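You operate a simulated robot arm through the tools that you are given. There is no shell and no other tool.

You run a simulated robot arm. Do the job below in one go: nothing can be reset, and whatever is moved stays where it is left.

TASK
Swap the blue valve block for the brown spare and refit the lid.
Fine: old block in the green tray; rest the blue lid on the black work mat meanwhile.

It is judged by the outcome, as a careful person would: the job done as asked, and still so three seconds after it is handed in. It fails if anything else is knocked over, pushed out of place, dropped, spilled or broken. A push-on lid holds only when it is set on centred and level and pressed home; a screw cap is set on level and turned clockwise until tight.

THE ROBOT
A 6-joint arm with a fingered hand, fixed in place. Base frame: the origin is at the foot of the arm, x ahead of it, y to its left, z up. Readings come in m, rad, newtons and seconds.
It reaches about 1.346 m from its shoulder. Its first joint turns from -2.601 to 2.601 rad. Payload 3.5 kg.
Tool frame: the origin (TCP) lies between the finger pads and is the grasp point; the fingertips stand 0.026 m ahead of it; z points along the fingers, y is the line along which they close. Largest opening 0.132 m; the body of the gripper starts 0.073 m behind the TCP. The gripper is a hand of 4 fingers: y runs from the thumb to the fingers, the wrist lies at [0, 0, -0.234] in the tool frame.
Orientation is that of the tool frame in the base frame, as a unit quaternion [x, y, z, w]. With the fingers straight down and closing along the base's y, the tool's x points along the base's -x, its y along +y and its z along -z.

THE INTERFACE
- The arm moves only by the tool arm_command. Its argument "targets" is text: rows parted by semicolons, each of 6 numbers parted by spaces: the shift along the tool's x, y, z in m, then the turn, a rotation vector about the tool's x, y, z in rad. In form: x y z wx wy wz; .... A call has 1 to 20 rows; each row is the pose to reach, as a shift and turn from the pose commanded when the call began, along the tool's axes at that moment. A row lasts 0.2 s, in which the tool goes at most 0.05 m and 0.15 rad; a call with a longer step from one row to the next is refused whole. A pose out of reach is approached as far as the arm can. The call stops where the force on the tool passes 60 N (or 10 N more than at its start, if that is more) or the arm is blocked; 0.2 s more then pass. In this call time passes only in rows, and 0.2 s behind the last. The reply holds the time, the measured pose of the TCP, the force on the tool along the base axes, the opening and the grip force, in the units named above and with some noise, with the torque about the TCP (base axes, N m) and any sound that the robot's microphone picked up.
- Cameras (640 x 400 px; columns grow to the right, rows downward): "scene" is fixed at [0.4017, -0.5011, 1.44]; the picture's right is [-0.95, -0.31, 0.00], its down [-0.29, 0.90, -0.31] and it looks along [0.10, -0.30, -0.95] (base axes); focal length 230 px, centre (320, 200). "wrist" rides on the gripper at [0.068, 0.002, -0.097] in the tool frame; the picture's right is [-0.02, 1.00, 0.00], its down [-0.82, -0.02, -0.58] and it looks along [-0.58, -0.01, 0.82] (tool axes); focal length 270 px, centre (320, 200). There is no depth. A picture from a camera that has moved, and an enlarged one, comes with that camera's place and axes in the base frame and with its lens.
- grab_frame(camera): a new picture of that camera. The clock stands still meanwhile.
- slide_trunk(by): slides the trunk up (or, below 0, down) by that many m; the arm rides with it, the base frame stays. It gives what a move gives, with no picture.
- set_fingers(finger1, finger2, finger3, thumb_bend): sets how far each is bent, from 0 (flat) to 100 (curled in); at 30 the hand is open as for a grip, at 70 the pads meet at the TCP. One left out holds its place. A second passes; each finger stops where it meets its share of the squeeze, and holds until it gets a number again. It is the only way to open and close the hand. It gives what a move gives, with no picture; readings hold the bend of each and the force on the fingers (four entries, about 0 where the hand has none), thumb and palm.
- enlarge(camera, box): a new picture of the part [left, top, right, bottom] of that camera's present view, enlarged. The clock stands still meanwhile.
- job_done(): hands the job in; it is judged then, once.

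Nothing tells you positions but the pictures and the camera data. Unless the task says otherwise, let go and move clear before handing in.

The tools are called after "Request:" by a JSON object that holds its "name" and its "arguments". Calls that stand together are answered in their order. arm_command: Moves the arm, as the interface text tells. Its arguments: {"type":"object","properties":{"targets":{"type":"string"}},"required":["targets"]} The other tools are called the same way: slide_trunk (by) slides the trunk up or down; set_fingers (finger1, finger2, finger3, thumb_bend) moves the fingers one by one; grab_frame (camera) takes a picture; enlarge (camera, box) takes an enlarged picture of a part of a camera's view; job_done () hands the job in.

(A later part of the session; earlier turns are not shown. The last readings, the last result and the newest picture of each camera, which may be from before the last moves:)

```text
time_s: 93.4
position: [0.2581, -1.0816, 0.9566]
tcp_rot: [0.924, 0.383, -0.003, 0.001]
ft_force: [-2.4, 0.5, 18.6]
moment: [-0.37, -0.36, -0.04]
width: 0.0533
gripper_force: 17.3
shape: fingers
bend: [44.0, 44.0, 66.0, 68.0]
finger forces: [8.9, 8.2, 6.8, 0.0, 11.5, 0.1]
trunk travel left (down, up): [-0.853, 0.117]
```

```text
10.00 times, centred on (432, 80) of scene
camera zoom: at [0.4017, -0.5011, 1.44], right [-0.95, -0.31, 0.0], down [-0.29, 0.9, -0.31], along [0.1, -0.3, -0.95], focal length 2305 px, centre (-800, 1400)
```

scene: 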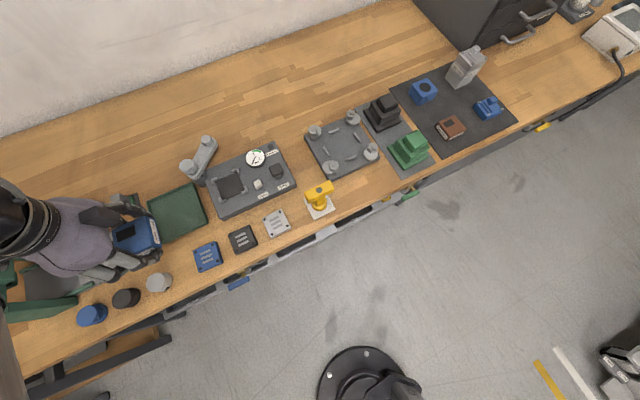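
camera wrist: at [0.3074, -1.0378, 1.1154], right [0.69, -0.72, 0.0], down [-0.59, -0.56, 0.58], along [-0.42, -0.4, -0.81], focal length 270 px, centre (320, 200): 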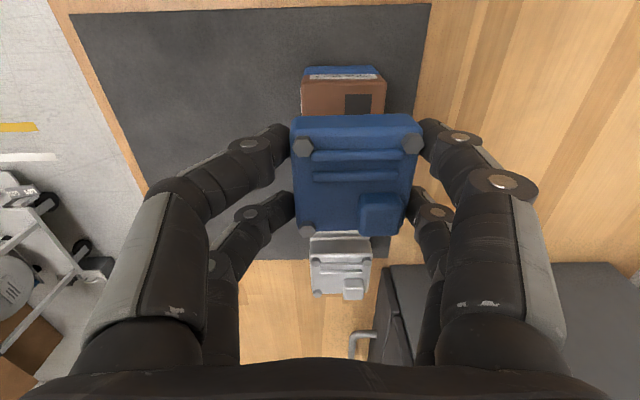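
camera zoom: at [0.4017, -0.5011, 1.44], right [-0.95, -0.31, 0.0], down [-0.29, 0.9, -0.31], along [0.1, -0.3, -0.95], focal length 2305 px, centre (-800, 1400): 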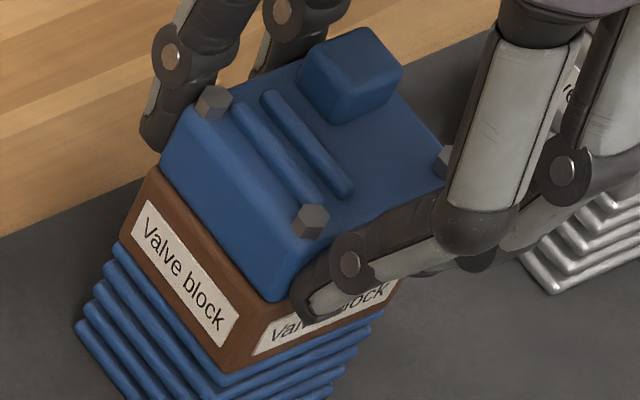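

At 19 N the lid has levelled out on the spare. I'll press a bit further to make sure it's home.

Request:
{"name": "slide_trunk", "arguments": {"by": -0.002}}

Request:
{"name": "slide_trunk", "arguments": {"by": -0.002}}

Request:
{"name": "enlarge", "arguments": {"camera": "scene", "box": [412, 60, 452, 100]}}

Request:
{"name": "enlarge", "arguments": {"camera": "wrist", "box": [220, 60, 460, 240]}}

```text
time_s: 93.9
position: [0.2565, -1.081, 0.9544]
tcp_rot: [0.924, 0.383, -0.002, 0.001]
ft_force: [-3.1, -0.4, 24.9]
moment: [-0.34, -0.34, -0.05]
width: 0.0534
gripper_force: 19.4
shape: fingers
bend: [44.0, 44.0, 68.0, 68.0]
finger forces: [9.1, 8.5, 7.3, 0.0, 12.6, 0.0]
trunk travel left (down, up): [-0.851, 0.119]
```

```text
time_s: 94.4
position: [0.2574, -1.0808, 0.9529]
tcp_rot: [0.924, 0.383, -0.003, 0.001]
ft_force: [-3.7, 0.2, 30.0]
moment: [-0.33, -0.37, 0.03]
width: 0.0537
gripper_force: 20.3
shape: fingers
bend: [44.0, 44.0, 69.0, 69.0]
finger forces: [9.5, 8.7, 7.6, 0.0, 14.1, 0.1]
trunk travel left (down, up): [-0.849, 0.121]
```

```text
10.00 times, centred on (432, 80) of scene
camera zoom: at [0.4017, -0.5011, 1.44], right [-0.95, -0.31, 0.0], down [-0.29, 0.9, -0.31], along [0.1, -0.3, -0.95], focal length 2305 px, centre (-800, 1400)
```

zoom: 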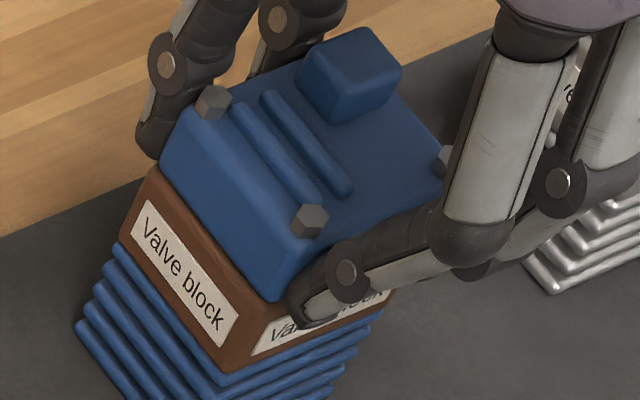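

```text
2.22 times, centred on (340, 150) of wrist
camera zoom: at [0.3066, -1.0338, 1.05], right [0.69, -0.72, 0.0], down [-0.59, -0.56, 0.58], along [-0.42, -0.4, -0.81], focal length 601 px, centre (276, 311)
```

zoom: 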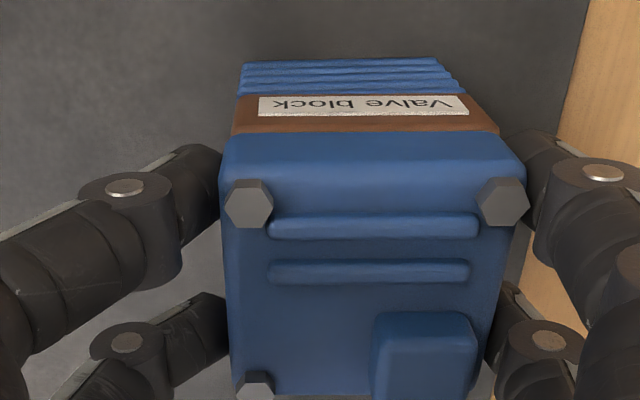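

At 30 N the lid is seated: it no longer moves and the load is centred. I'll ease the load off a bit and open both sides together.

Request:
{"name": "slide_trunk", "arguments": {"by": 0.004}}

Request:
{"name": "set_fingers", "arguments": {"finger1": 41, "finger2": 41, "finger3": 63, "thumb_bend": 63}}

Request:
{"name": "set_fingers", "arguments": {"finger1": 35, "finger2": 35, "finger3": 52, "thumb_bend": 52}}

Request:
{"name": "enlarge", "arguments": {"camera": "scene", "box": [412, 60, 452, 100]}}

Request:
{"name": "enlarge", "arguments": {"camera": "wrist", "box": [220, 60, 460, 240]}}

```text
time_s: 95.0
position: [0.2581, -1.0823, 0.9562]
tcp_rot: [0.924, 0.383, -0.002, 0.0]
ft_force: [-2.9, 2.7, 9.6]
moment: [-0.02, -0.05, 0.02]
width: 0.0533
gripper_force: 17.9
shape: fingers
bend: [44.0, 44.0, 67.0, 68.0]
finger forces: [8.7, 8.0, 7.2, 0.0, 12.4, 0.0]
trunk travel left (down, up): [-0.853, 0.117]
```

```text
time_s: 96.0
position: [0.2582, -1.0828, 0.9542]
tcp_rot: [0.924, 0.383, -0.003, -0.001]
ft_force: [0.2, -0.2, 0.4]
moment: [0.02, 0.0, -0.01]
width: 0.0596
gripper_force: 0.0
shape: fingers
bend: [41.0, 41.0, 63.0, 63.0]
finger forces: [0.0, 0.0, 0.0, 0.1, 0.0, 0.0]
trunk travel left (down, up): [-0.853, 0.117]
```

```text
time_s: 97.0
position: [0.2589, -1.0824, 0.9548]
tcp_rot: [0.924, 0.383, -0.003, -0.002]
ft_force: [0.6, -0.5, 0.5]
moment: [-0.03, 0.0, 0.01]
width: 0.0875
gripper_force: 0.1
shape: fingers
bend: [35.0, 35.0, 52.0, 52.0]
finger forces: [0.1, 0.0, 0.1, 0.1, 0.1, 0.0]
trunk travel left (down, up): [-0.853, 0.117]
```

```text
10.00 times, centred on (432, 80) of scene
camera zoom: at [0.4017, -0.5011, 1.44], right [-0.95, -0.31, 0.0], down [-0.29, 0.9, -0.31], along [0.1, -0.3, -0.95], focal length 2305 px, centre (-800, 1400)
```

zoom: 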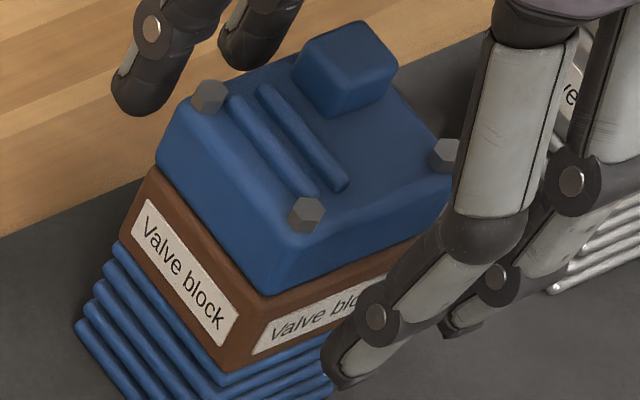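

```text
2.22 times, centred on (340, 150) of wrist
camera zoom: at [0.3079, -1.0366, 1.0505], right [0.69, -0.72, 0.0], down [-0.59, -0.56, 0.58], along [-0.42, -0.4, -0.81], focal length 601 px, centre (276, 311)
```

zoom: 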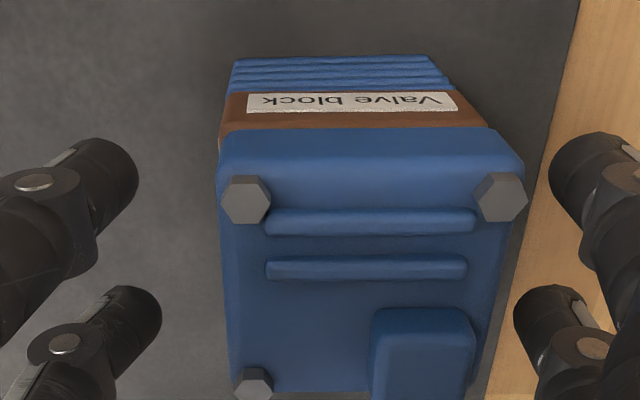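

The lid rests on the spare at its original height, within about 1.5 mm of centre. I'll open fully, rise clear and check the whole stack.

Request:
{"name": "set_fingers", "arguments": {"finger1": 30, "finger2": 30, "finger3": 30, "thumb_bend": 30}}

Request:
{"name": "slide_trunk", "arguments": {"by": 0.075}}

Request:
{"name": "enlarge", "arguments": {"camera": "wrist", "box": [250, 30, 430, 170]}}

Request:
{"name": "enlarge", "arguments": {"camera": "scene", "box": [412, 60, 452, 100]}}

```text
time_s: 98.0
position: [0.2576, -1.0825, 0.9538]
tcp_rot: [0.924, 0.382, -0.003, 0.0]
ft_force: [0.4, 0.2, -0.1]
moment: [0.02, 0.0, 0.01]
width: 0.1322
gripper_force: 0.1
shape: fingers
bend: [30.0, 30.0, 30.0, 30.0]
finger forces: [0.1, 0.0, 0.0, 0.0, 0.0, 0.0]
trunk travel left (down, up): [-0.853, 0.117]
```

```text
time_s: 99.1
position: [0.2584, -1.0836, 1.0284]
tcp_rot: [0.924, 0.382, -0.002, -0.001]
ft_force: [0.1, -0.2, -0.5]
moment: [-0.02, 0.0, -0.01]
width: 0.1323
gripper_force: 0.0
shape: fingers
bend: [30.0, 30.0, 30.0, 30.0]
finger forces: [0.0, 0.0, 0.0, 0.0, 0.0, 0.0]
trunk travel left (down, up): [-0.928, 0.042]
```

```text
2.86 times, centred on (340, 100) of wrist
camera zoom: at [0.3079, -1.0367, 1.1254], right [0.69, -0.72, 0.0], down [-0.59, -0.56, 0.58], along [-0.42, -0.4, -0.81], focal length 772 px, centre (263, 486)
```

zoom: 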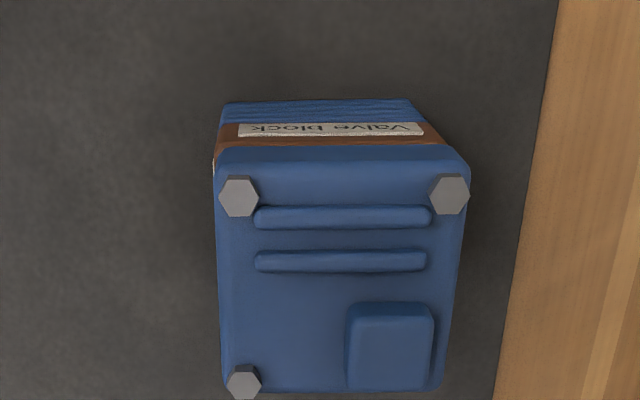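

```text
10.00 times, centred on (432, 80) of scene
camera zoom: at [0.4017, -0.5011, 1.44], right [-0.95, -0.31, 0.0], down [-0.29, 0.9, -0.31], along [0.1, -0.3, -0.95], focal length 2305 px, centre (-800, 1400)
```

zoom: 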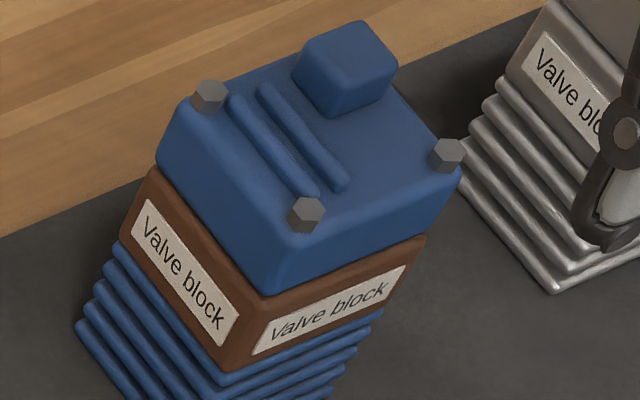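

The stack looks right. I'll back the hand away and compare the refitted stack with the untouched silver tower as a reference for lid fit.

Request:
{"name": "arm_command", "arguments": {"targets": "0.03 -0.03 0 0 0 0; 0.06 -0.06 0 0 0 0; 0.09 -0.09 0 0 0 0; 0.12 -0.12 0 0 0 0; 0.15 -0.15 0 0 0 0; 0.18 -0.18 0 0 0 0"}}

Request:
{"name": "enlarge", "arguments": {"camera": "scene", "box": [405, 55, 455, 115]}}

Request:
{"name": "enlarge", "arguments": {"camera": "scene", "box": [440, 35, 490, 95]}}

Request:
{"name": "grab_frame", "arguments": {"camera": "wrist"}}

Request:
{"name": "grab_frame", "arguments": {"camera": "scene"}}

```text
time_s: 100.5
position: [0.2573, -0.8277, 1.0292]
tcp_rot: [0.924, 0.382, -0.002, 0.0]
ft_force: [0.4, 0.1, 0.3]
moment: [0.02, 0.0, 0.02]
width: 0.1325
gripper_force: 0.1
shape: fingers
bend: [30.0, 30.0, 30.0, 30.0]
finger forces: [0.0, 0.1, 0.1, 0.0, 0.0, 0.0]
trunk travel left (down, up): [-0.928, 0.042]
```

```text
6.67 times, centred on (430, 85) of scene
camera zoom: at [0.4017, -0.5011, 1.44], right [-0.95, -0.31, 0.0], down [-0.29, 0.9, -0.31], along [0.1, -0.3, -0.95], focal length 1537 px, centre (-413, 967)
```

zoom: 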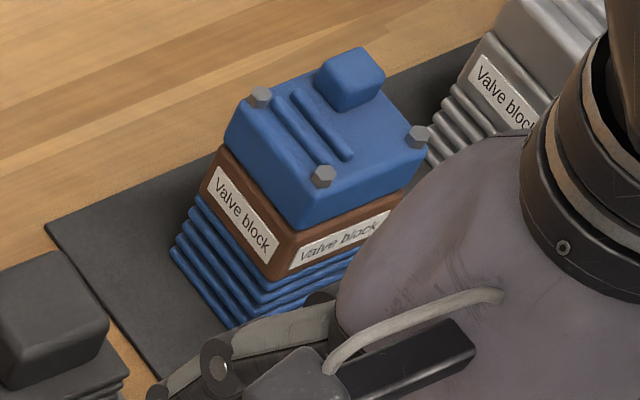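

```text
6.67 times, centred on (465, 65) of scene
camera zoom: at [0.4017, -0.5011, 1.44], right [-0.95, -0.31, 0.0], down [-0.29, 0.9, -0.31], along [0.1, -0.3, -0.95], focal length 1537 px, centre (-647, 1100)
```

zoom: 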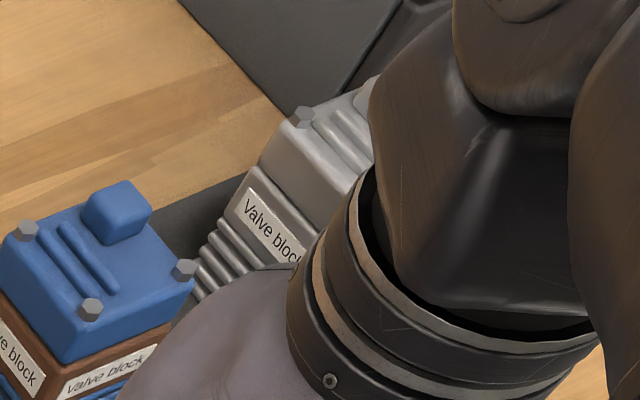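

```text
taken
camera wrist: at [0.3072, -0.7823, 1.1259], right [0.69, -0.72, 0.0], down [-0.59, -0.56, 0.58], along [-0.42, -0.4, -0.81], focal length 270 px, centre (320, 200)
```

wrist: 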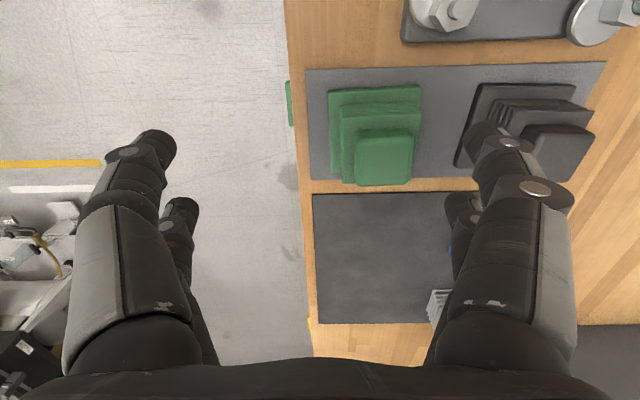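

```text
taken
```

scene: 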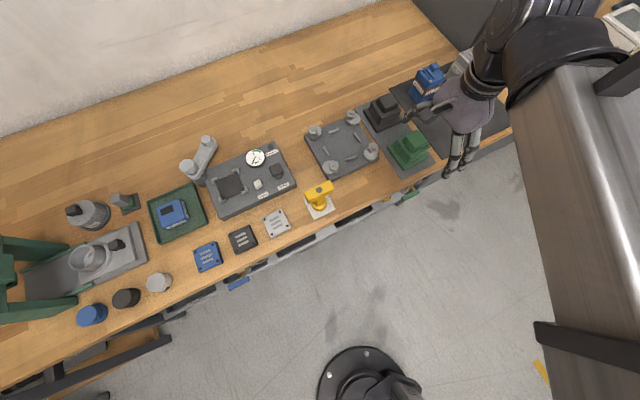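

Everything else is undisturbed, and the lid sits level within about 1.6 mm of its original position. To be sure it's home, I'll press once more from above with the closed fingertips near the lid's centre. First I'll close the hand and hover above.

Request:
{"name": "set_fingers", "arguments": {"finger1": 65, "finger2": 65, "finger3": 73, "thumb_bend": 73}}

Request:
{"name": "arm_command", "arguments": {"targets": "-0.03 0.031 0 0 0 0; -0.06 0.062 0 0 0 0; -0.09 0.093 0 0 0 0; -0.12 0.124 0 0 0 0; -0.15 0.155 0 0 0 0; -0.175 0.18 0 0 0 0; -0.1813 0.186 0 0 0 0; -0.1813 0.186 0 0 0 0"}}

Request:
{"name": "grab_frame", "arguments": {"camera": "wrist"}}

Request:
{"name": "enlarge", "arguments": {"camera": "scene", "box": [400, 20, 480, 110]}}

```text
time_s: 101.5
position: [0.2585, -0.8299, 1.0293]
tcp_rot: [0.924, 0.383, -0.003, -0.001]
ft_force: [-0.2, 0.6, -0.1]
moment: [0.03, -0.01, -0.03]
width: 0.0048
gripper_force: 0.2
shape: fingers
bend: [65.0, 65.0, 73.0, 73.0]
finger forces: [0.1, 0.0, 0.0, 0.0, 0.0, 0.0]
trunk travel left (down, up): [-0.928, 0.042]
```

```text
time_s: 103.3
position: [0.2601, -1.088, 1.0289]
tcp_rot: [0.924, 0.382, -0.002, 0.0]
ft_force: [-0.1, 0.2, -0.3]
moment: [0.01, 0.0, -0.01]
width: 0.0044
gripper_force: 0.1
shape: fingers
bend: [65.0, 65.0, 73.0, 73.0]
finger forces: [0.0, 0.0, 0.0, 0.0, 0.1, 0.0]
trunk travel left (down, up): [-0.928, 0.042]
```

```text
taken
camera wrist: at [0.3102, -1.0416, 1.1255], right [0.69, -0.72, 0.0], down [-0.59, -0.56, 0.58], along [-0.42, -0.4, -0.81], focal length 270 px, centre (320, 200)
```

wrist: 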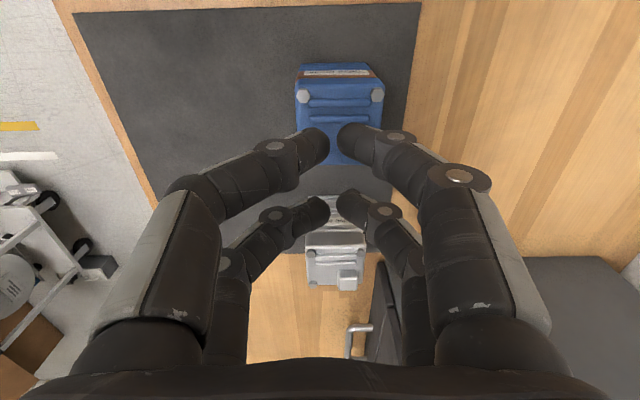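

```text
4.44 times, centred on (440, 65) of scene
camera zoom: at [0.4017, -0.5011, 1.44], right [-0.95, -0.31, 0.0], down [-0.29, 0.9, -0.31], along [0.1, -0.3, -0.95], focal length 1024 px, centre (-213, 800)
```

zoom: 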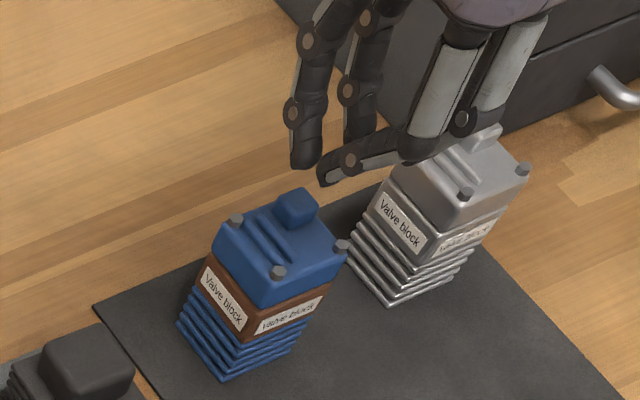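

The closed tips meet around 6 mm in front of the lid centre. The knob is close to the far finger, so I'll shift 6 mm in -x and 2 mm in -y, then lower to hover.

Request:
{"name": "arm_command", "arguments": {"targets": "-0.006 -0.002 0 0 0 0; -0.006 -0.002 0 0 0 0"}}

Request:
{"name": "slide_trunk", "arguments": {"by": -0.045}}

Request:
{"name": "enlarge", "arguments": {"camera": "wrist", "box": [220, 80, 460, 260]}}

Request:
{"name": "enlarge", "arguments": {"camera": "scene", "box": [405, 40, 465, 100]}}

```text
time_s: 103.9
position: [0.2542, -1.0899, 1.0291]
tcp_rot: [0.924, 0.382, -0.003, -0.001]
ft_force: [0.2, 0.5, -0.8]
moment: [0.02, 0.0, 0.0]
width: 0.0045
gripper_force: 0.0
shape: fingers
bend: [65.0, 65.0, 73.0, 73.0]
finger forces: [0.0, 0.1, 0.1, 0.1, 0.0, 0.0]
trunk travel left (down, up): [-0.928, 0.042]
```

```text
time_s: 104.8
position: [0.2545, -1.0914, 0.9839]
tcp_rot: [0.924, 0.382, -0.002, -0.001]
ft_force: [-0.6, 0.1, 0.9]
moment: [0.01, 0.0, -0.05]
width: 0.0044
gripper_force: 0.0
shape: fingers
bend: [65.0, 66.0, 73.0, 73.0]
finger forces: [0.0, 0.4, 0.1, 0.1, 0.0, 0.0]
trunk travel left (down, up): [-0.883, 0.087]
```

```text
2.22 times, centred on (340, 170) of wrist
camera zoom: at [0.3051, -1.0444, 1.0802], right [0.69, -0.72, 0.0], down [-0.59, -0.56, 0.58], along [-0.42, -0.4, -0.81], focal length 601 px, centre (276, 267)
```

zoom: 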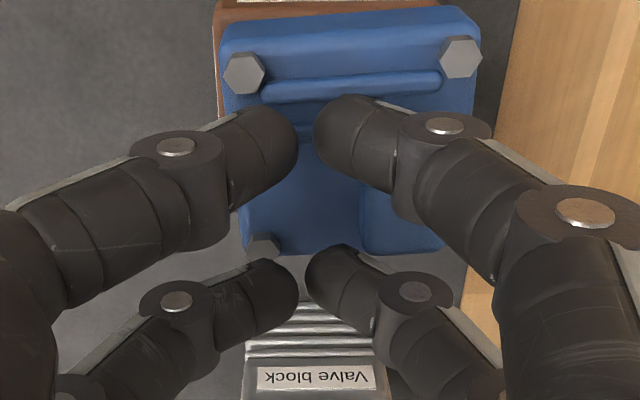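

```text
6.67 times, centred on (435, 70) of scene
camera zoom: at [0.4017, -0.5011, 1.44], right [-0.95, -0.31, 0.0], down [-0.29, 0.9, -0.31], along [0.1, -0.3, -0.95], focal length 1537 px, centre (-447, 1067)
```

zoom: 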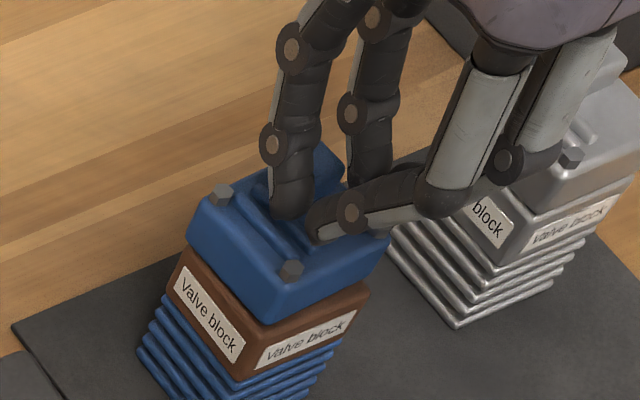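

The far finger has brushed the lid's knob and turned the lid slightly. I'll go straight up and reassess.

Request:
{"name": "slide_trunk", "arguments": {"by": 0.045}}

Request:
{"name": "set_fingers", "arguments": {"finger1": 30, "finger2": 30, "finger3": 30, "thumb_bend": 30}}

Request:
{"name": "enlarge", "arguments": {"camera": "wrist", "box": [250, 30, 430, 170]}}

Request:
{"name": "enlarge", "arguments": {"camera": "scene", "box": [412, 60, 452, 100]}}

```text
time_s: 105.6
position: [0.2547, -1.0911, 1.0288]
tcp_rot: [0.924, 0.382, -0.002, -0.001]
ft_force: [-0.1, -0.4, 0.0]
moment: [0.0, 0.01, 0.01]
width: 0.0043
gripper_force: 0.1
shape: fingers
bend: [65.0, 65.0, 73.0, 73.0]
finger forces: [0.1, 0.0, 0.0, 0.0, 0.0, 0.0]
trunk travel left (down, up): [-0.928, 0.042]
```

```text
time_s: 106.6
position: [0.2555, -1.0908, 1.0301]
tcp_rot: [0.924, 0.383, -0.002, -0.001]
ft_force: [-0.1, 1.0, 0.5]
moment: [-0.02, -0.02, 0.02]
width: 0.1326
gripper_force: 0.1
shape: fingers
bend: [30.0, 30.0, 30.0, 30.0]
finger forces: [0.0, 0.1, 0.0, 0.1, 0.0, 0.1]
trunk travel left (down, up): [-0.928, 0.042]
```

```text
2.86 times, centred on (340, 100) of wrist
camera zoom: at [0.305, -1.0442, 1.1255], right [0.69, -0.72, 0.0], down [-0.59, -0.56, 0.58], along [-0.42, -0.4, -0.81], focal length 772 px, centre (263, 486)
```

zoom: 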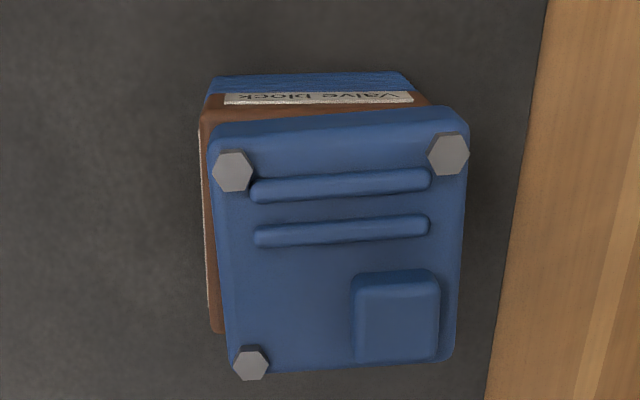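

```text
10.00 times, centred on (432, 80) of scene
camera zoom: at [0.4017, -0.5011, 1.44], right [-0.95, -0.31, 0.0], down [-0.29, 0.9, -0.31], along [0.1, -0.3, -0.95], focal length 2305 px, centre (-800, 1400)
```

zoom: 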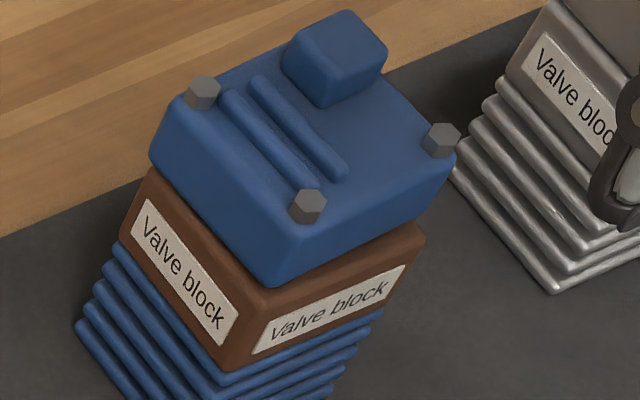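

The lid is now about 5 mm back and turned 3°, but the spare hasn't moved. I'll re-grip the lid, aligned to its current angle, and set it again. First I position the open hand over it.

Request:
{"name": "arm_command", "arguments": {"targets": "0.0025 0.0012 0 0 0 -0.025; 0.0052 0.0024 0 0 0 -0.055; 0.0052 0.0024 0 0 0 -0.055"}}

Request:
{"name": "enlarge", "arguments": {"camera": "wrist", "box": [250, 30, 430, 170]}}

```text
time_s: 107.4
position: [0.2602, -1.0874, 1.0298]
tcp_rot: [0.913, 0.408, -0.003, -0.001]
ft_force: [-0.5, 0.1, 0.6]
moment: [0.0, 0.0, -0.05]
width: 0.1322
gripper_force: 0.0
shape: fingers
bend: [30.0, 30.0, 30.0, 30.0]
finger forces: [0.0, 0.0, 0.0, 0.0, 0.0, 0.1]
trunk travel left (down, up): [-0.928, 0.042]
```

```text
2.86 times, centred on (340, 100) of wrist
camera zoom: at [0.3081, -1.0397, 1.1255], right [0.73, -0.69, 0.0], down [-0.56, -0.59, 0.58], along [-0.4, -0.42, -0.81], focal length 772 px, centre (263, 486)
```

zoom: 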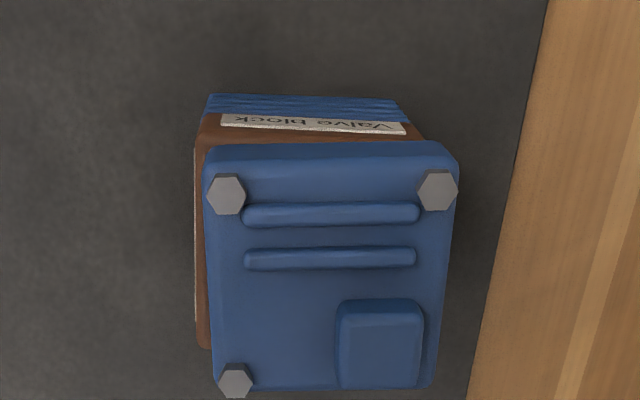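

The hand is aligned with the lid, offset 16.5 mm in +y. I'll lower to lid height and grip.

Request:
{"name": "slide_trunk", "arguments": {"by": -0.0715}}

Request:
{"name": "set_fingers", "arguments": {"finger1": 39, "finger2": 39, "finger3": 57, "thumb_bend": 56}}

Request:
{"name": "enlarge", "arguments": {"camera": "wrist", "box": [200, 80, 480, 260]}}

Request:
{"name": "enlarge", "arguments": {"camera": "scene", "box": [405, 50, 465, 110]}}

```text
time_s: 108.5
position: [0.26, -1.0885, 0.9571]
tcp_rot: [0.913, 0.408, -0.002, -0.001]
ft_force: [-0.1, -0.7, -0.9]
moment: [-0.02, -0.02, -0.01]
width: 0.1324
gripper_force: 0.1
shape: fingers
bend: [30.0, 30.0, 30.0, 30.0]
finger forces: [0.1, 0.1, 0.0, 0.0, 0.0, 0.1]
trunk travel left (down, up): [-0.856, 0.114]
```

```text
time_s: 109.5
position: [0.2608, -1.0892, 0.9574]
tcp_rot: [0.913, 0.408, -0.002, 0.0]
ft_force: [-0.3, 0.3, -0.6]
moment: [-0.04, -0.02, 0.0]
width: 0.0752
gripper_force: 0.1
shape: fingers
bend: [39.0, 39.0, 56.0, 56.0]
finger forces: [0.0, 0.1, 0.0, 0.1, 0.0, 0.0]
trunk travel left (down, up): [-0.856, 0.114]
```

```text
2.22 times, centred on (340, 170) of wrist
camera zoom: at [0.308, -1.0398, 1.054], right [0.73, -0.69, 0.0], down [-0.56, -0.59, 0.58], along [-0.4, -0.42, -0.81], focal length 601 px, centre (276, 267)
```

zoom: 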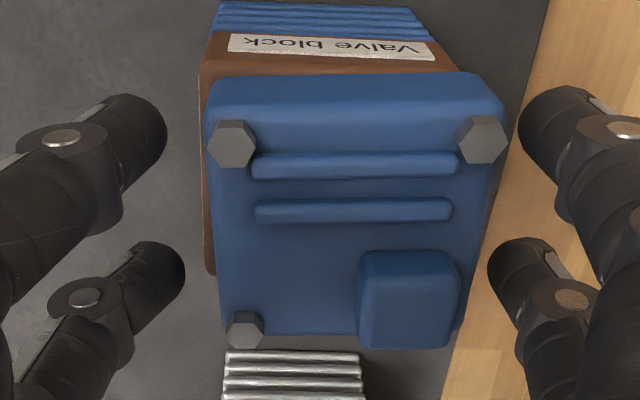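

```text
6.67 times, centred on (435, 80) of scene
camera zoom: at [0.4017, -0.5011, 1.44], right [-0.95, -0.31, 0.0], down [-0.29, 0.9, -0.31], along [0.1, -0.3, -0.95], focal length 1537 px, centre (-447, 1000)
```

zoom: 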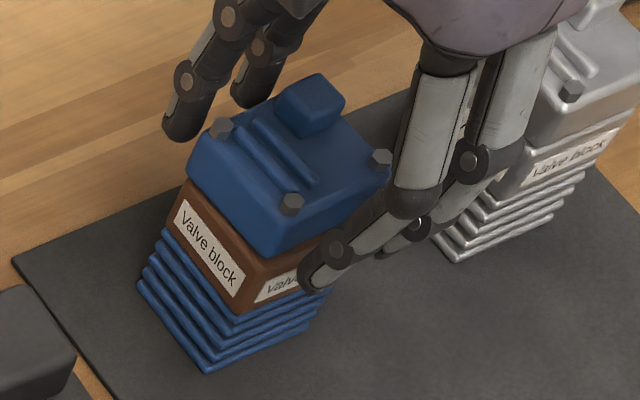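

Request:
{"name": "set_fingers", "arguments": {"finger1": 58, "finger2": 58, "finger3": 76, "thumb_bend": 75}}

Request:
{"name": "slide_trunk", "arguments": {"by": 0.006}}

Request:
{"name": "enlarge", "arguments": {"camera": "wrist", "box": [200, 80, 480, 260]}}

Request:
{"name": "enlarge", "arguments": {"camera": "scene", "box": [405, 50, 465, 110]}}

```text
time_s: 110.5
position: [0.2603, -1.0896, 0.9571]
tcp_rot: [0.913, 0.409, -0.002, -0.001]
ft_force: [0.8, 0.2, -0.4]
moment: [0.03, 0.02, -0.02]
width: 0.0537
gripper_force: 17.6
shape: fingers
bend: [42.0, 42.0, 68.0, 68.0]
finger forces: [8.9, 8.9, 6.8, 0.1, 10.7, 0.0]
trunk travel left (down, up): [-0.856, 0.114]
```

```text
time_s: 111.1
position: [0.261, -1.0895, 0.9638]
tcp_rot: [0.913, 0.408, -0.002, -0.001]
ft_force: [0.6, -0.1, -1.1]
moment: [0.01, 0.03, 0.0]
width: 0.0533
gripper_force: 17.1
shape: fingers
bend: [42.0, 42.0, 68.0, 68.0]
finger forces: [8.8, 8.9, 6.8, 0.0, 10.8, 0.1]
trunk travel left (down, up): [-0.862, 0.108]
```

```text
2.22 times, centred on (340, 170) of wrist
camera zoom: at [0.308, -1.04, 1.0598], right [0.73, -0.69, 0.0], down [-0.56, -0.59, 0.58], along [-0.4, -0.42, -0.81], focal length 601 px, centre (276, 267)
```

zoom: 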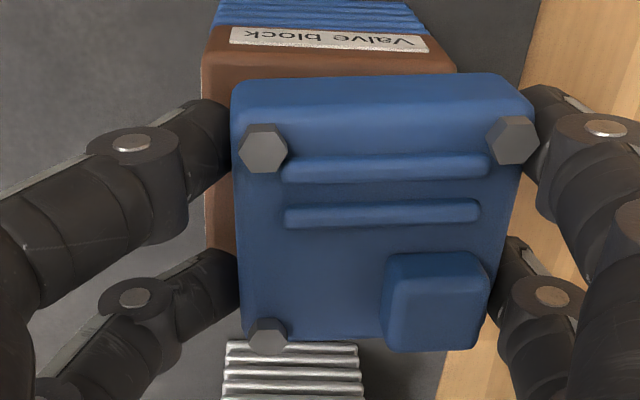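

```text
6.67 times, centred on (435, 80) of scene
camera zoom: at [0.4017, -0.5011, 1.44], right [-0.95, -0.31, 0.0], down [-0.29, 0.9, -0.31], along [0.1, -0.3, -0.95], focal length 1537 px, centre (-447, 1000)
```

zoom: 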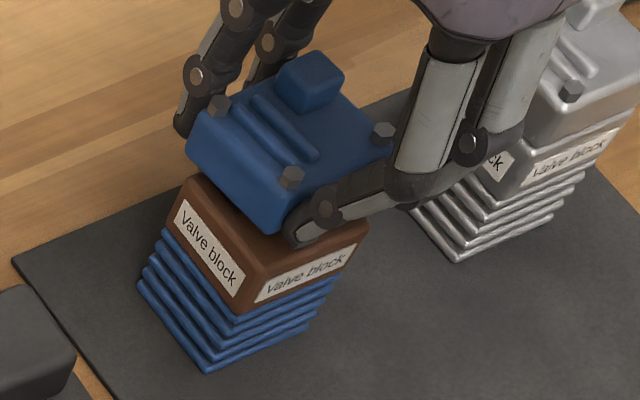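

The lid is gripped square to the hand. I'll undo the 3° turn and shift so the lid's centre returns to its original spot, then check.

Request:
{"name": "slide_trunk", "arguments": {"by": 0.004}}

Request:
{"name": "arm_command", "arguments": {"targets": "0.001 -0.005 0 0 0 0.025; 0.0021 -0.0106 0 0 0 0.055; 0.0021 -0.0106 0 0 0 0.055"}}

Request:
{"name": "enlarge", "arguments": {"camera": "wrist", "box": [200, 80, 480, 260]}}

Request:
{"name": "enlarge", "arguments": {"camera": "scene", "box": [405, 50, 465, 110]}}

```text
time_s: 111.6
position: [0.2604, -1.0896, 0.9675]
tcp_rot: [0.913, 0.408, -0.002, -0.001]
ft_force: [-0.5, 0.7, -1.2]
moment: [0.0, 0.04, 0.02]
width: 0.0536
gripper_force: 18.0
shape: fingers
bend: [42.0, 42.0, 68.0, 68.0]
finger forces: [8.9, 8.8, 6.8, 0.1, 10.8, 0.0]
trunk travel left (down, up): [-0.866, 0.104]
```

```text
time_s: 112.4
position: [0.2538, -1.0802, 0.9663]
tcp_rot: [0.924, 0.383, -0.003, -0.001]
ft_force: [0.2, 0.4, -1.5]
moment: [0.0, 0.02, -0.01]
width: 0.0538
gripper_force: 17.6
shape: fingers
bend: [41.0, 42.0, 68.0, 68.0]
finger forces: [8.9, 8.8, 6.8, 0.1, 10.7, 0.1]
trunk travel left (down, up): [-0.866, 0.104]
```

```text
2.22 times, centred on (340, 170) of wrist
camera zoom: at [0.3032, -1.0339, 1.0638], right [0.69, -0.72, 0.0], down [-0.59, -0.56, 0.58], along [-0.42, -0.4, -0.81], focal length 601 px, centre (276, 267)
```

zoom: 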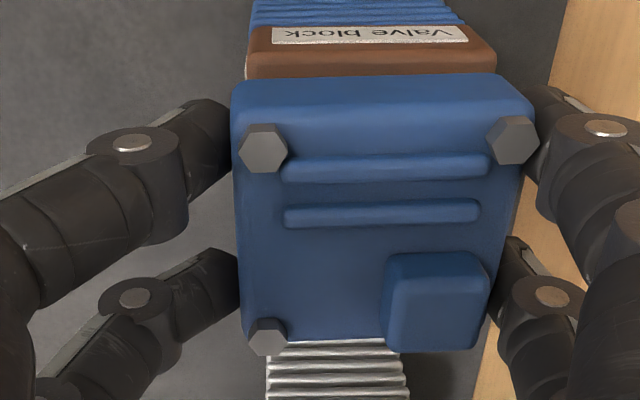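

```text
6.67 times, centred on (435, 80) of scene
camera zoom: at [0.4017, -0.5011, 1.44], right [-0.95, -0.31, 0.0], down [-0.29, 0.9, -0.31], along [0.1, -0.3, -0.95], focal length 1537 px, centre (-447, 1000)
```

zoom: 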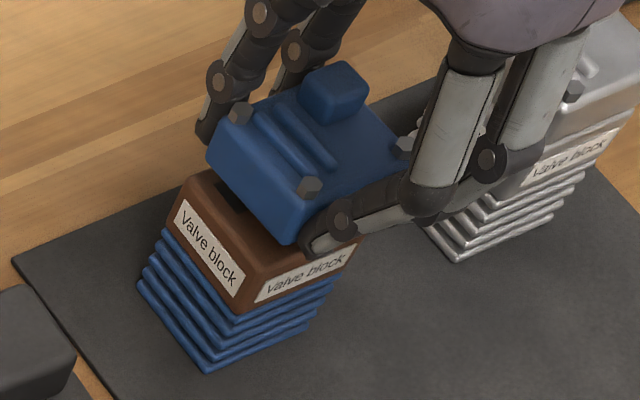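

Request:
{"name": "arm_command", "arguments": {"targets": "0.0008 0.0007 0 0 0 0; 0.0008 0.0007 0 0 0 0"}}

Request:
{"name": "slide_trunk", "arguments": {"by": -0.008}}

Request:
{"name": "enlarge", "arguments": {"camera": "scene", "box": [412, 60, 452, 100]}}

Request:
{"name": "enlarge", "arguments": {"camera": "wrist", "box": [200, 80, 480, 260]}}

```text
time_s: 113.0
position: [0.2544, -1.0792, 0.9679]
tcp_rot: [0.924, 0.382, -0.003, -0.001]
ft_force: [0.4, -0.3, -1.5]
moment: [-0.02, 0.0, 0.01]
width: 0.0538
gripper_force: 17.7
shape: fingers
bend: [41.0, 42.0, 68.0, 68.0]
finger forces: [8.8, 8.8, 6.8, 0.1, 10.6, 0.0]
trunk travel left (down, up): [-0.866, 0.104]
```

```text
time_s: 113.6
position: [0.2546, -1.079, 0.9597]
tcp_rot: [0.924, 0.383, -0.002, -0.001]
ft_force: [-0.5, -0.1, -1.4]
moment: [0.02, 0.06, 0.0]
width: 0.0534
gripper_force: 17.5
shape: fingers
bend: [41.0, 42.0, 68.0, 68.0]
finger forces: [8.9, 8.8, 6.8, 0.0, 10.8, 0.0]
trunk travel left (down, up): [-0.858, 0.112]
```

```text
10.00 times, centred on (432, 80) of scene
camera zoom: at [0.4017, -0.5011, 1.44], right [-0.95, -0.31, 0.0], down [-0.29, 0.9, -0.31], along [0.1, -0.3, -0.95], focal length 2305 px, centre (-800, 1400)
```

zoom: 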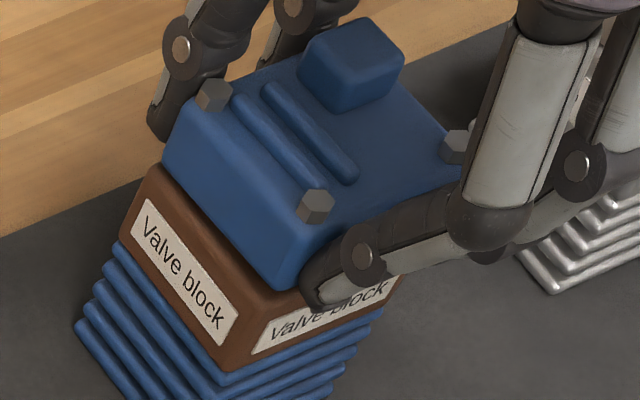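

```text
2.22 times, centred on (340, 170) of wrist
camera zoom: at [0.3044, -1.0333, 1.0559], right [0.69, -0.72, 0.0], down [-0.59, -0.56, 0.58], along [-0.42, -0.4, -0.81], focal length 601 px, centre (276, 267)
```

zoom: 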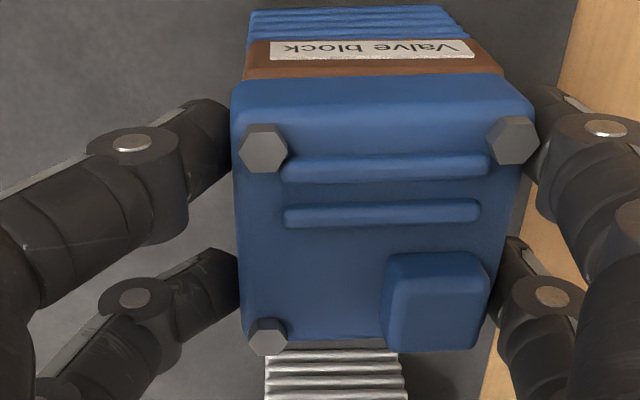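

The lid is centred, tilted a degree or two in the grip with the back slightly low, as before; pressing levels it. I'll lower it into contact and press.

Request:
{"name": "slide_trunk", "arguments": {"by": -0.003}}

Request:
{"name": "slide_trunk", "arguments": {"by": -0.002}}

Request:
{"name": "enlarge", "arguments": {"camera": "scene", "box": [412, 60, 452, 100]}}

```text
time_s: 114.1
position: [0.2554, -1.0799, 0.9567]
tcp_rot: [0.924, 0.383, -0.001, 0.0]
ft_force: [-1.3, -0.5, 3.1]
moment: [-0.08, -0.11, -0.01]
width: 0.0537
gripper_force: 17.0
shape: fingers
bend: [41.0, 42.0, 69.0, 68.0]
finger forces: [8.5, 8.4, 6.5, 0.0, 10.7, 0.1]
trunk travel left (down, up): [-0.855, 0.115]
```

```text
time_s: 114.6
position: [0.2546, -1.0791, 0.9564]
tcp_rot: [0.924, 0.383, -0.002, -0.001]
ft_force: [-0.4, -0.6, 9.8]
moment: [-0.4, -0.36, -0.05]
width: 0.0536
gripper_force: 16.5
shape: fingers
bend: [41.0, 41.0, 69.0, 68.0]
finger forces: [8.2, 8.1, 6.1, 0.1, 10.6, 0.1]
trunk travel left (down, up): [-0.853, 0.117]
```

```text
10.00 times, centred on (432, 80) of scene
camera zoom: at [0.4017, -0.5011, 1.44], right [-0.95, -0.31, 0.0], down [-0.29, 0.9, -0.31], along [0.1, -0.3, -0.95], focal length 2305 px, centre (-800, 1400)
```

zoom: 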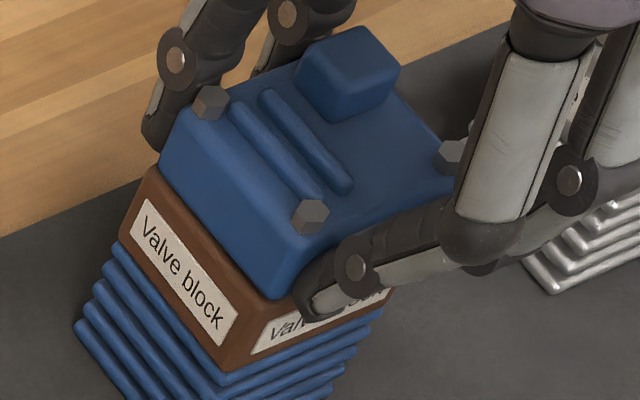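

The bolts are back on their original pixels at 10 N. I'll press further and watch for drift.

Request:
{"name": "slide_trunk", "arguments": {"by": -0.003}}

Request:
{"name": "slide_trunk", "arguments": {"by": -0.003}}

Request:
{"name": "enlarge", "arguments": {"camera": "scene", "box": [412, 60, 452, 100]}}

```text
time_s: 115.2
position: [0.2537, -1.0781, 0.9526]
tcp_rot: [0.924, 0.383, -0.002, 0.0]
ft_force: [-1.9, -0.4, 15.1]
moment: [-0.49, -0.48, -0.03]
width: 0.0536
gripper_force: 17.7
shape: fingers
bend: [41.0, 41.0, 70.0, 67.0]
finger forces: [8.8, 8.7, 6.4, 0.1, 10.9, 0.0]
trunk travel left (down, up): [-0.85, 0.12]
```

```text
time_s: 115.7
position: [0.2536, -1.0784, 0.9525]
tcp_rot: [0.924, 0.383, -0.003, 0.001]
ft_force: [-2.2, -0.3, 26.1]
moment: [-0.63, -0.65, -0.08]
width: 0.0534
gripper_force: 19.7
shape: fingers
bend: [41.0, 41.0, 71.0, 66.0]
finger forces: [10.9, 11.1, 6.9, 0.0, 11.5, 0.1]
trunk travel left (down, up): [-0.847, 0.123]
```

```text
10.00 times, centred on (432, 80) of scene
camera zoom: at [0.4017, -0.5011, 1.44], right [-0.95, -0.31, 0.0], down [-0.29, 0.9, -0.31], along [0.1, -0.3, -0.95], focal length 2305 px, centre (-800, 1400)
```

zoom: 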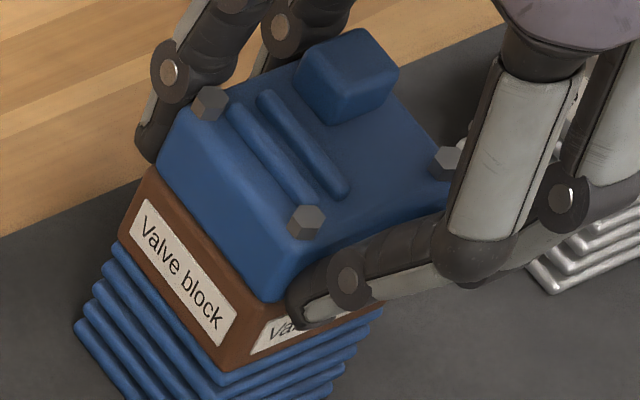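

Pressed to 26 N with the lid seated and still within 2 mm. I'll ease off and see where it settles while still gripped.

Request:
{"name": "slide_trunk", "arguments": {"by": 0.006}}

Request:
{"name": "enlarge", "arguments": {"camera": "scene", "box": [412, 60, 452, 100]}}

Request:
{"name": "enlarge", "arguments": {"camera": "wrist", "box": [200, 80, 480, 260]}}

```text
time_s: 116.2
position: [0.2543, -1.08, 0.9549]
tcp_rot: [0.923, 0.384, -0.001, -0.001]
ft_force: [-0.1, -0.9, -2.6]
moment: [0.02, 0.04, -0.01]
width: 0.053
gripper_force: 15.9
shape: fingers
bend: [41.0, 41.0, 70.0, 67.0]
finger forces: [8.4, 8.0, 6.3, 0.0, 10.2, 0.0]
trunk travel left (down, up): [-0.853, 0.117]
```

```text
10.00 times, centred on (432, 80) of scene
camera zoom: at [0.4017, -0.5011, 1.44], right [-0.95, -0.31, 0.0], down [-0.29, 0.9, -0.31], along [0.1, -0.3, -0.95], focal length 2305 px, centre (-800, 1400)
```

zoom: 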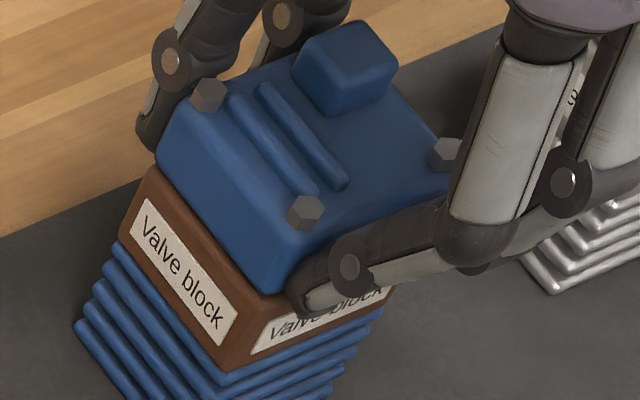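

```text
2.22 times, centred on (340, 170) of wrist
camera zoom: at [0.3046, -1.0331, 1.0508], right [0.69, -0.72, 0.0], down [-0.59, -0.56, 0.58], along [-0.42, -0.4, -0.81], focal length 601 px, centre (276, 267)
```

zoom: 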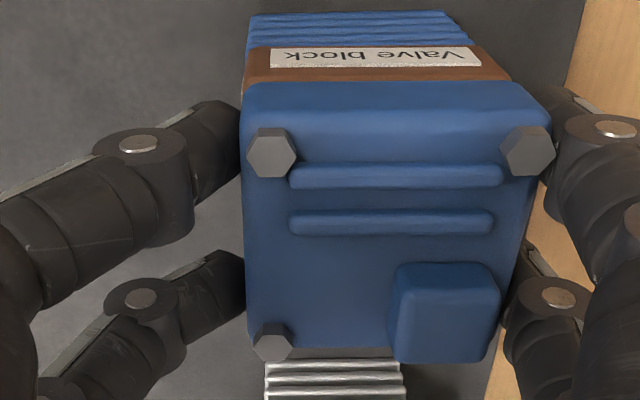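

While gripped, the lid is about 1 mm back of target. I'll nudge it forward by that amount with a tiny yaw correction, set it down with a light press, and check.

Request:
{"name": "arm_command", "arguments": {"targets": "-0.0007 -0.0012 0 0 0 -0.008; -0.0007 -0.0012 0 0 0 -0.008"}}

Request:
{"name": "slide_trunk", "arguments": {"by": -0.002}}

Request:
{"name": "slide_trunk", "arguments": {"by": -0.001}}

Request:
{"name": "enlarge", "arguments": {"camera": "scene", "box": [412, 60, 452, 100]}}

Request:
{"name": "enlarge", "arguments": {"camera": "wrist", "box": [200, 80, 480, 260]}}

```text
time_s: 116.8
position: [0.2541, -1.0805, 0.9542]
tcp_rot: [0.923, 0.386, -0.002, -0.001]
ft_force: [0.5, 0.5, -1.7]
moment: [0.03, -0.01, 0.02]
width: 0.0531
gripper_force: 16.5
shape: fingers
bend: [41.0, 41.0, 70.0, 67.0]
finger forces: [8.3, 8.0, 6.3, 0.0, 10.2, 0.0]
trunk travel left (down, up): [-0.853, 0.117]
```

```text
time_s: 117.3
position: [0.2534, -1.0795, 0.9529]
tcp_rot: [0.922, 0.386, -0.002, -0.001]
ft_force: [0.0, -0.3, 3.1]
moment: [-0.14, -0.13, -0.03]
width: 0.0532
gripper_force: 16.9
shape: fingers
bend: [41.0, 41.0, 70.0, 67.0]
finger forces: [8.8, 8.5, 6.2, 0.0, 10.0, 0.1]
trunk travel left (down, up): [-0.851, 0.119]
```

```text
time_s: 117.8
position: [0.254, -1.0784, 0.9536]
tcp_rot: [0.922, 0.387, -0.001, 0.0]
ft_force: [-0.1, -1.5, 9.6]
moment: [-0.27, -0.25, -0.03]
width: 0.0532
gripper_force: 17.0
shape: fingers
bend: [41.0, 41.0, 70.0, 67.0]
finger forces: [9.4, 9.0, 6.2, 0.0, 10.4, 0.1]
trunk travel left (down, up): [-0.85, 0.12]
```

```text
10.00 times, centred on (432, 80) of scene
camera zoom: at [0.4017, -0.5011, 1.44], right [-0.95, -0.31, 0.0], down [-0.29, 0.9, -0.31], along [0.1, -0.3, -0.95], focal length 2305 px, centre (-800, 1400)
```

zoom: 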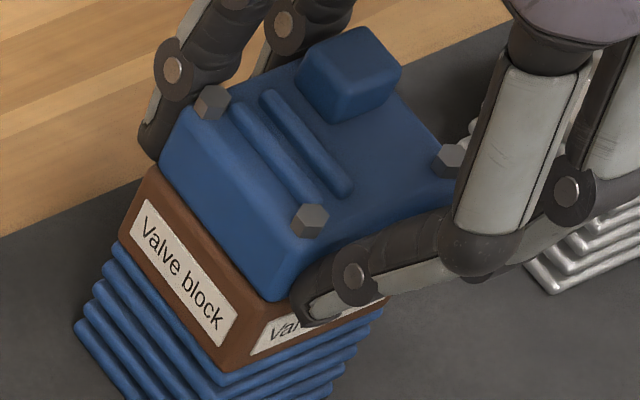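

```text
2.22 times, centred on (340, 170) of wrist
camera zoom: at [0.3025, -1.0318, 1.049], right [0.7, -0.72, 0.0], down [-0.58, -0.57, 0.58], along [-0.42, -0.4, -0.81], focal length 601 px, centre (276, 267)
```

zoom: 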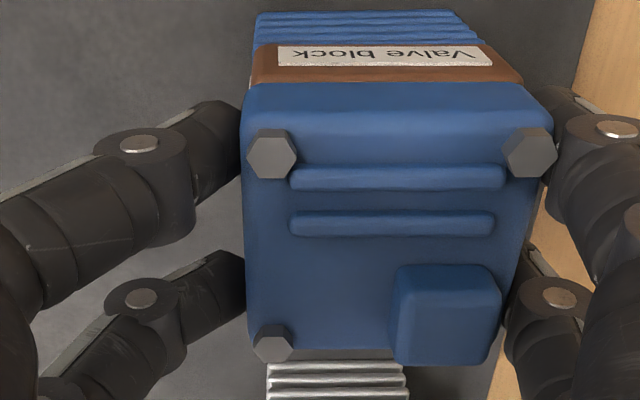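

The lid is within about 1 mm of its original position under a 10 N press. I'll ease to a light load and release both sides together.

Request:
{"name": "slide_trunk", "arguments": {"by": 0.0012}}

Request:
{"name": "set_fingers", "arguments": {"finger1": 38, "finger2": 38, "finger3": 66, "thumb_bend": 63}}

Request:
{"name": "enlarge", "arguments": {"camera": "scene", "box": [412, 60, 452, 100]}}

Request:
{"name": "enlarge", "arguments": {"camera": "wrist", "box": [200, 80, 480, 260]}}

```text
time_s: 118.4
position: [0.2524, -1.0797, 0.9547]
tcp_rot: [0.922, 0.387, -0.002, 0.0]
ft_force: [-0.1, 0.4, 2.6]
moment: [-0.14, -0.14, -0.03]
width: 0.0533
gripper_force: 17.7
shape: fingers
bend: [41.0, 41.0, 70.0, 67.0]
finger forces: [8.9, 8.5, 6.5, 0.0, 10.5, 0.0]
trunk travel left (down, up): [-0.851, 0.119]
```

```text
time_s: 119.4
position: [0.2543, -1.08, 0.9532]
tcp_rot: [0.922, 0.387, -0.003, -0.001]
ft_force: [0.1, 0.7, 0.3]
moment: [0.04, -0.04, -0.02]
width: 0.0642
gripper_force: 0.4
shape: fingers
bend: [38.0, 38.0, 66.0, 63.0]
finger forces: [0.1, 0.0, 0.3, 0.0, 0.0, 0.0]
trunk travel left (down, up): [-0.851, 0.119]
```

```text
10.00 times, centred on (432, 80) of scene
camera zoom: at [0.4017, -0.5011, 1.44], right [-0.95, -0.31, 0.0], down [-0.29, 0.9, -0.31], along [0.1, -0.3, -0.95], focal length 2305 px, centre (-800, 1400)
```

zoom: 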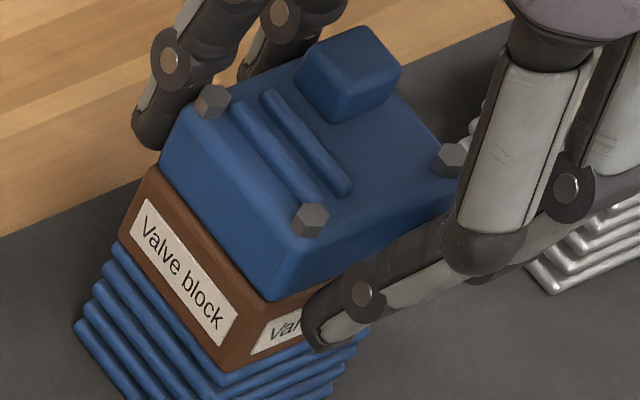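

```text
2.22 times, centred on (340, 170) of wrist
camera zoom: at [0.3026, -1.0325, 1.0493], right [0.7, -0.72, 0.0], down [-0.58, -0.57, 0.58], along [-0.42, -0.4, -0.81], focal length 601 px, centre (276, 267)
```

zoom: 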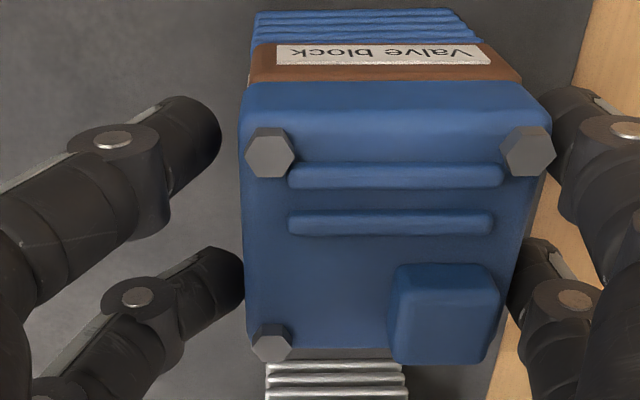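

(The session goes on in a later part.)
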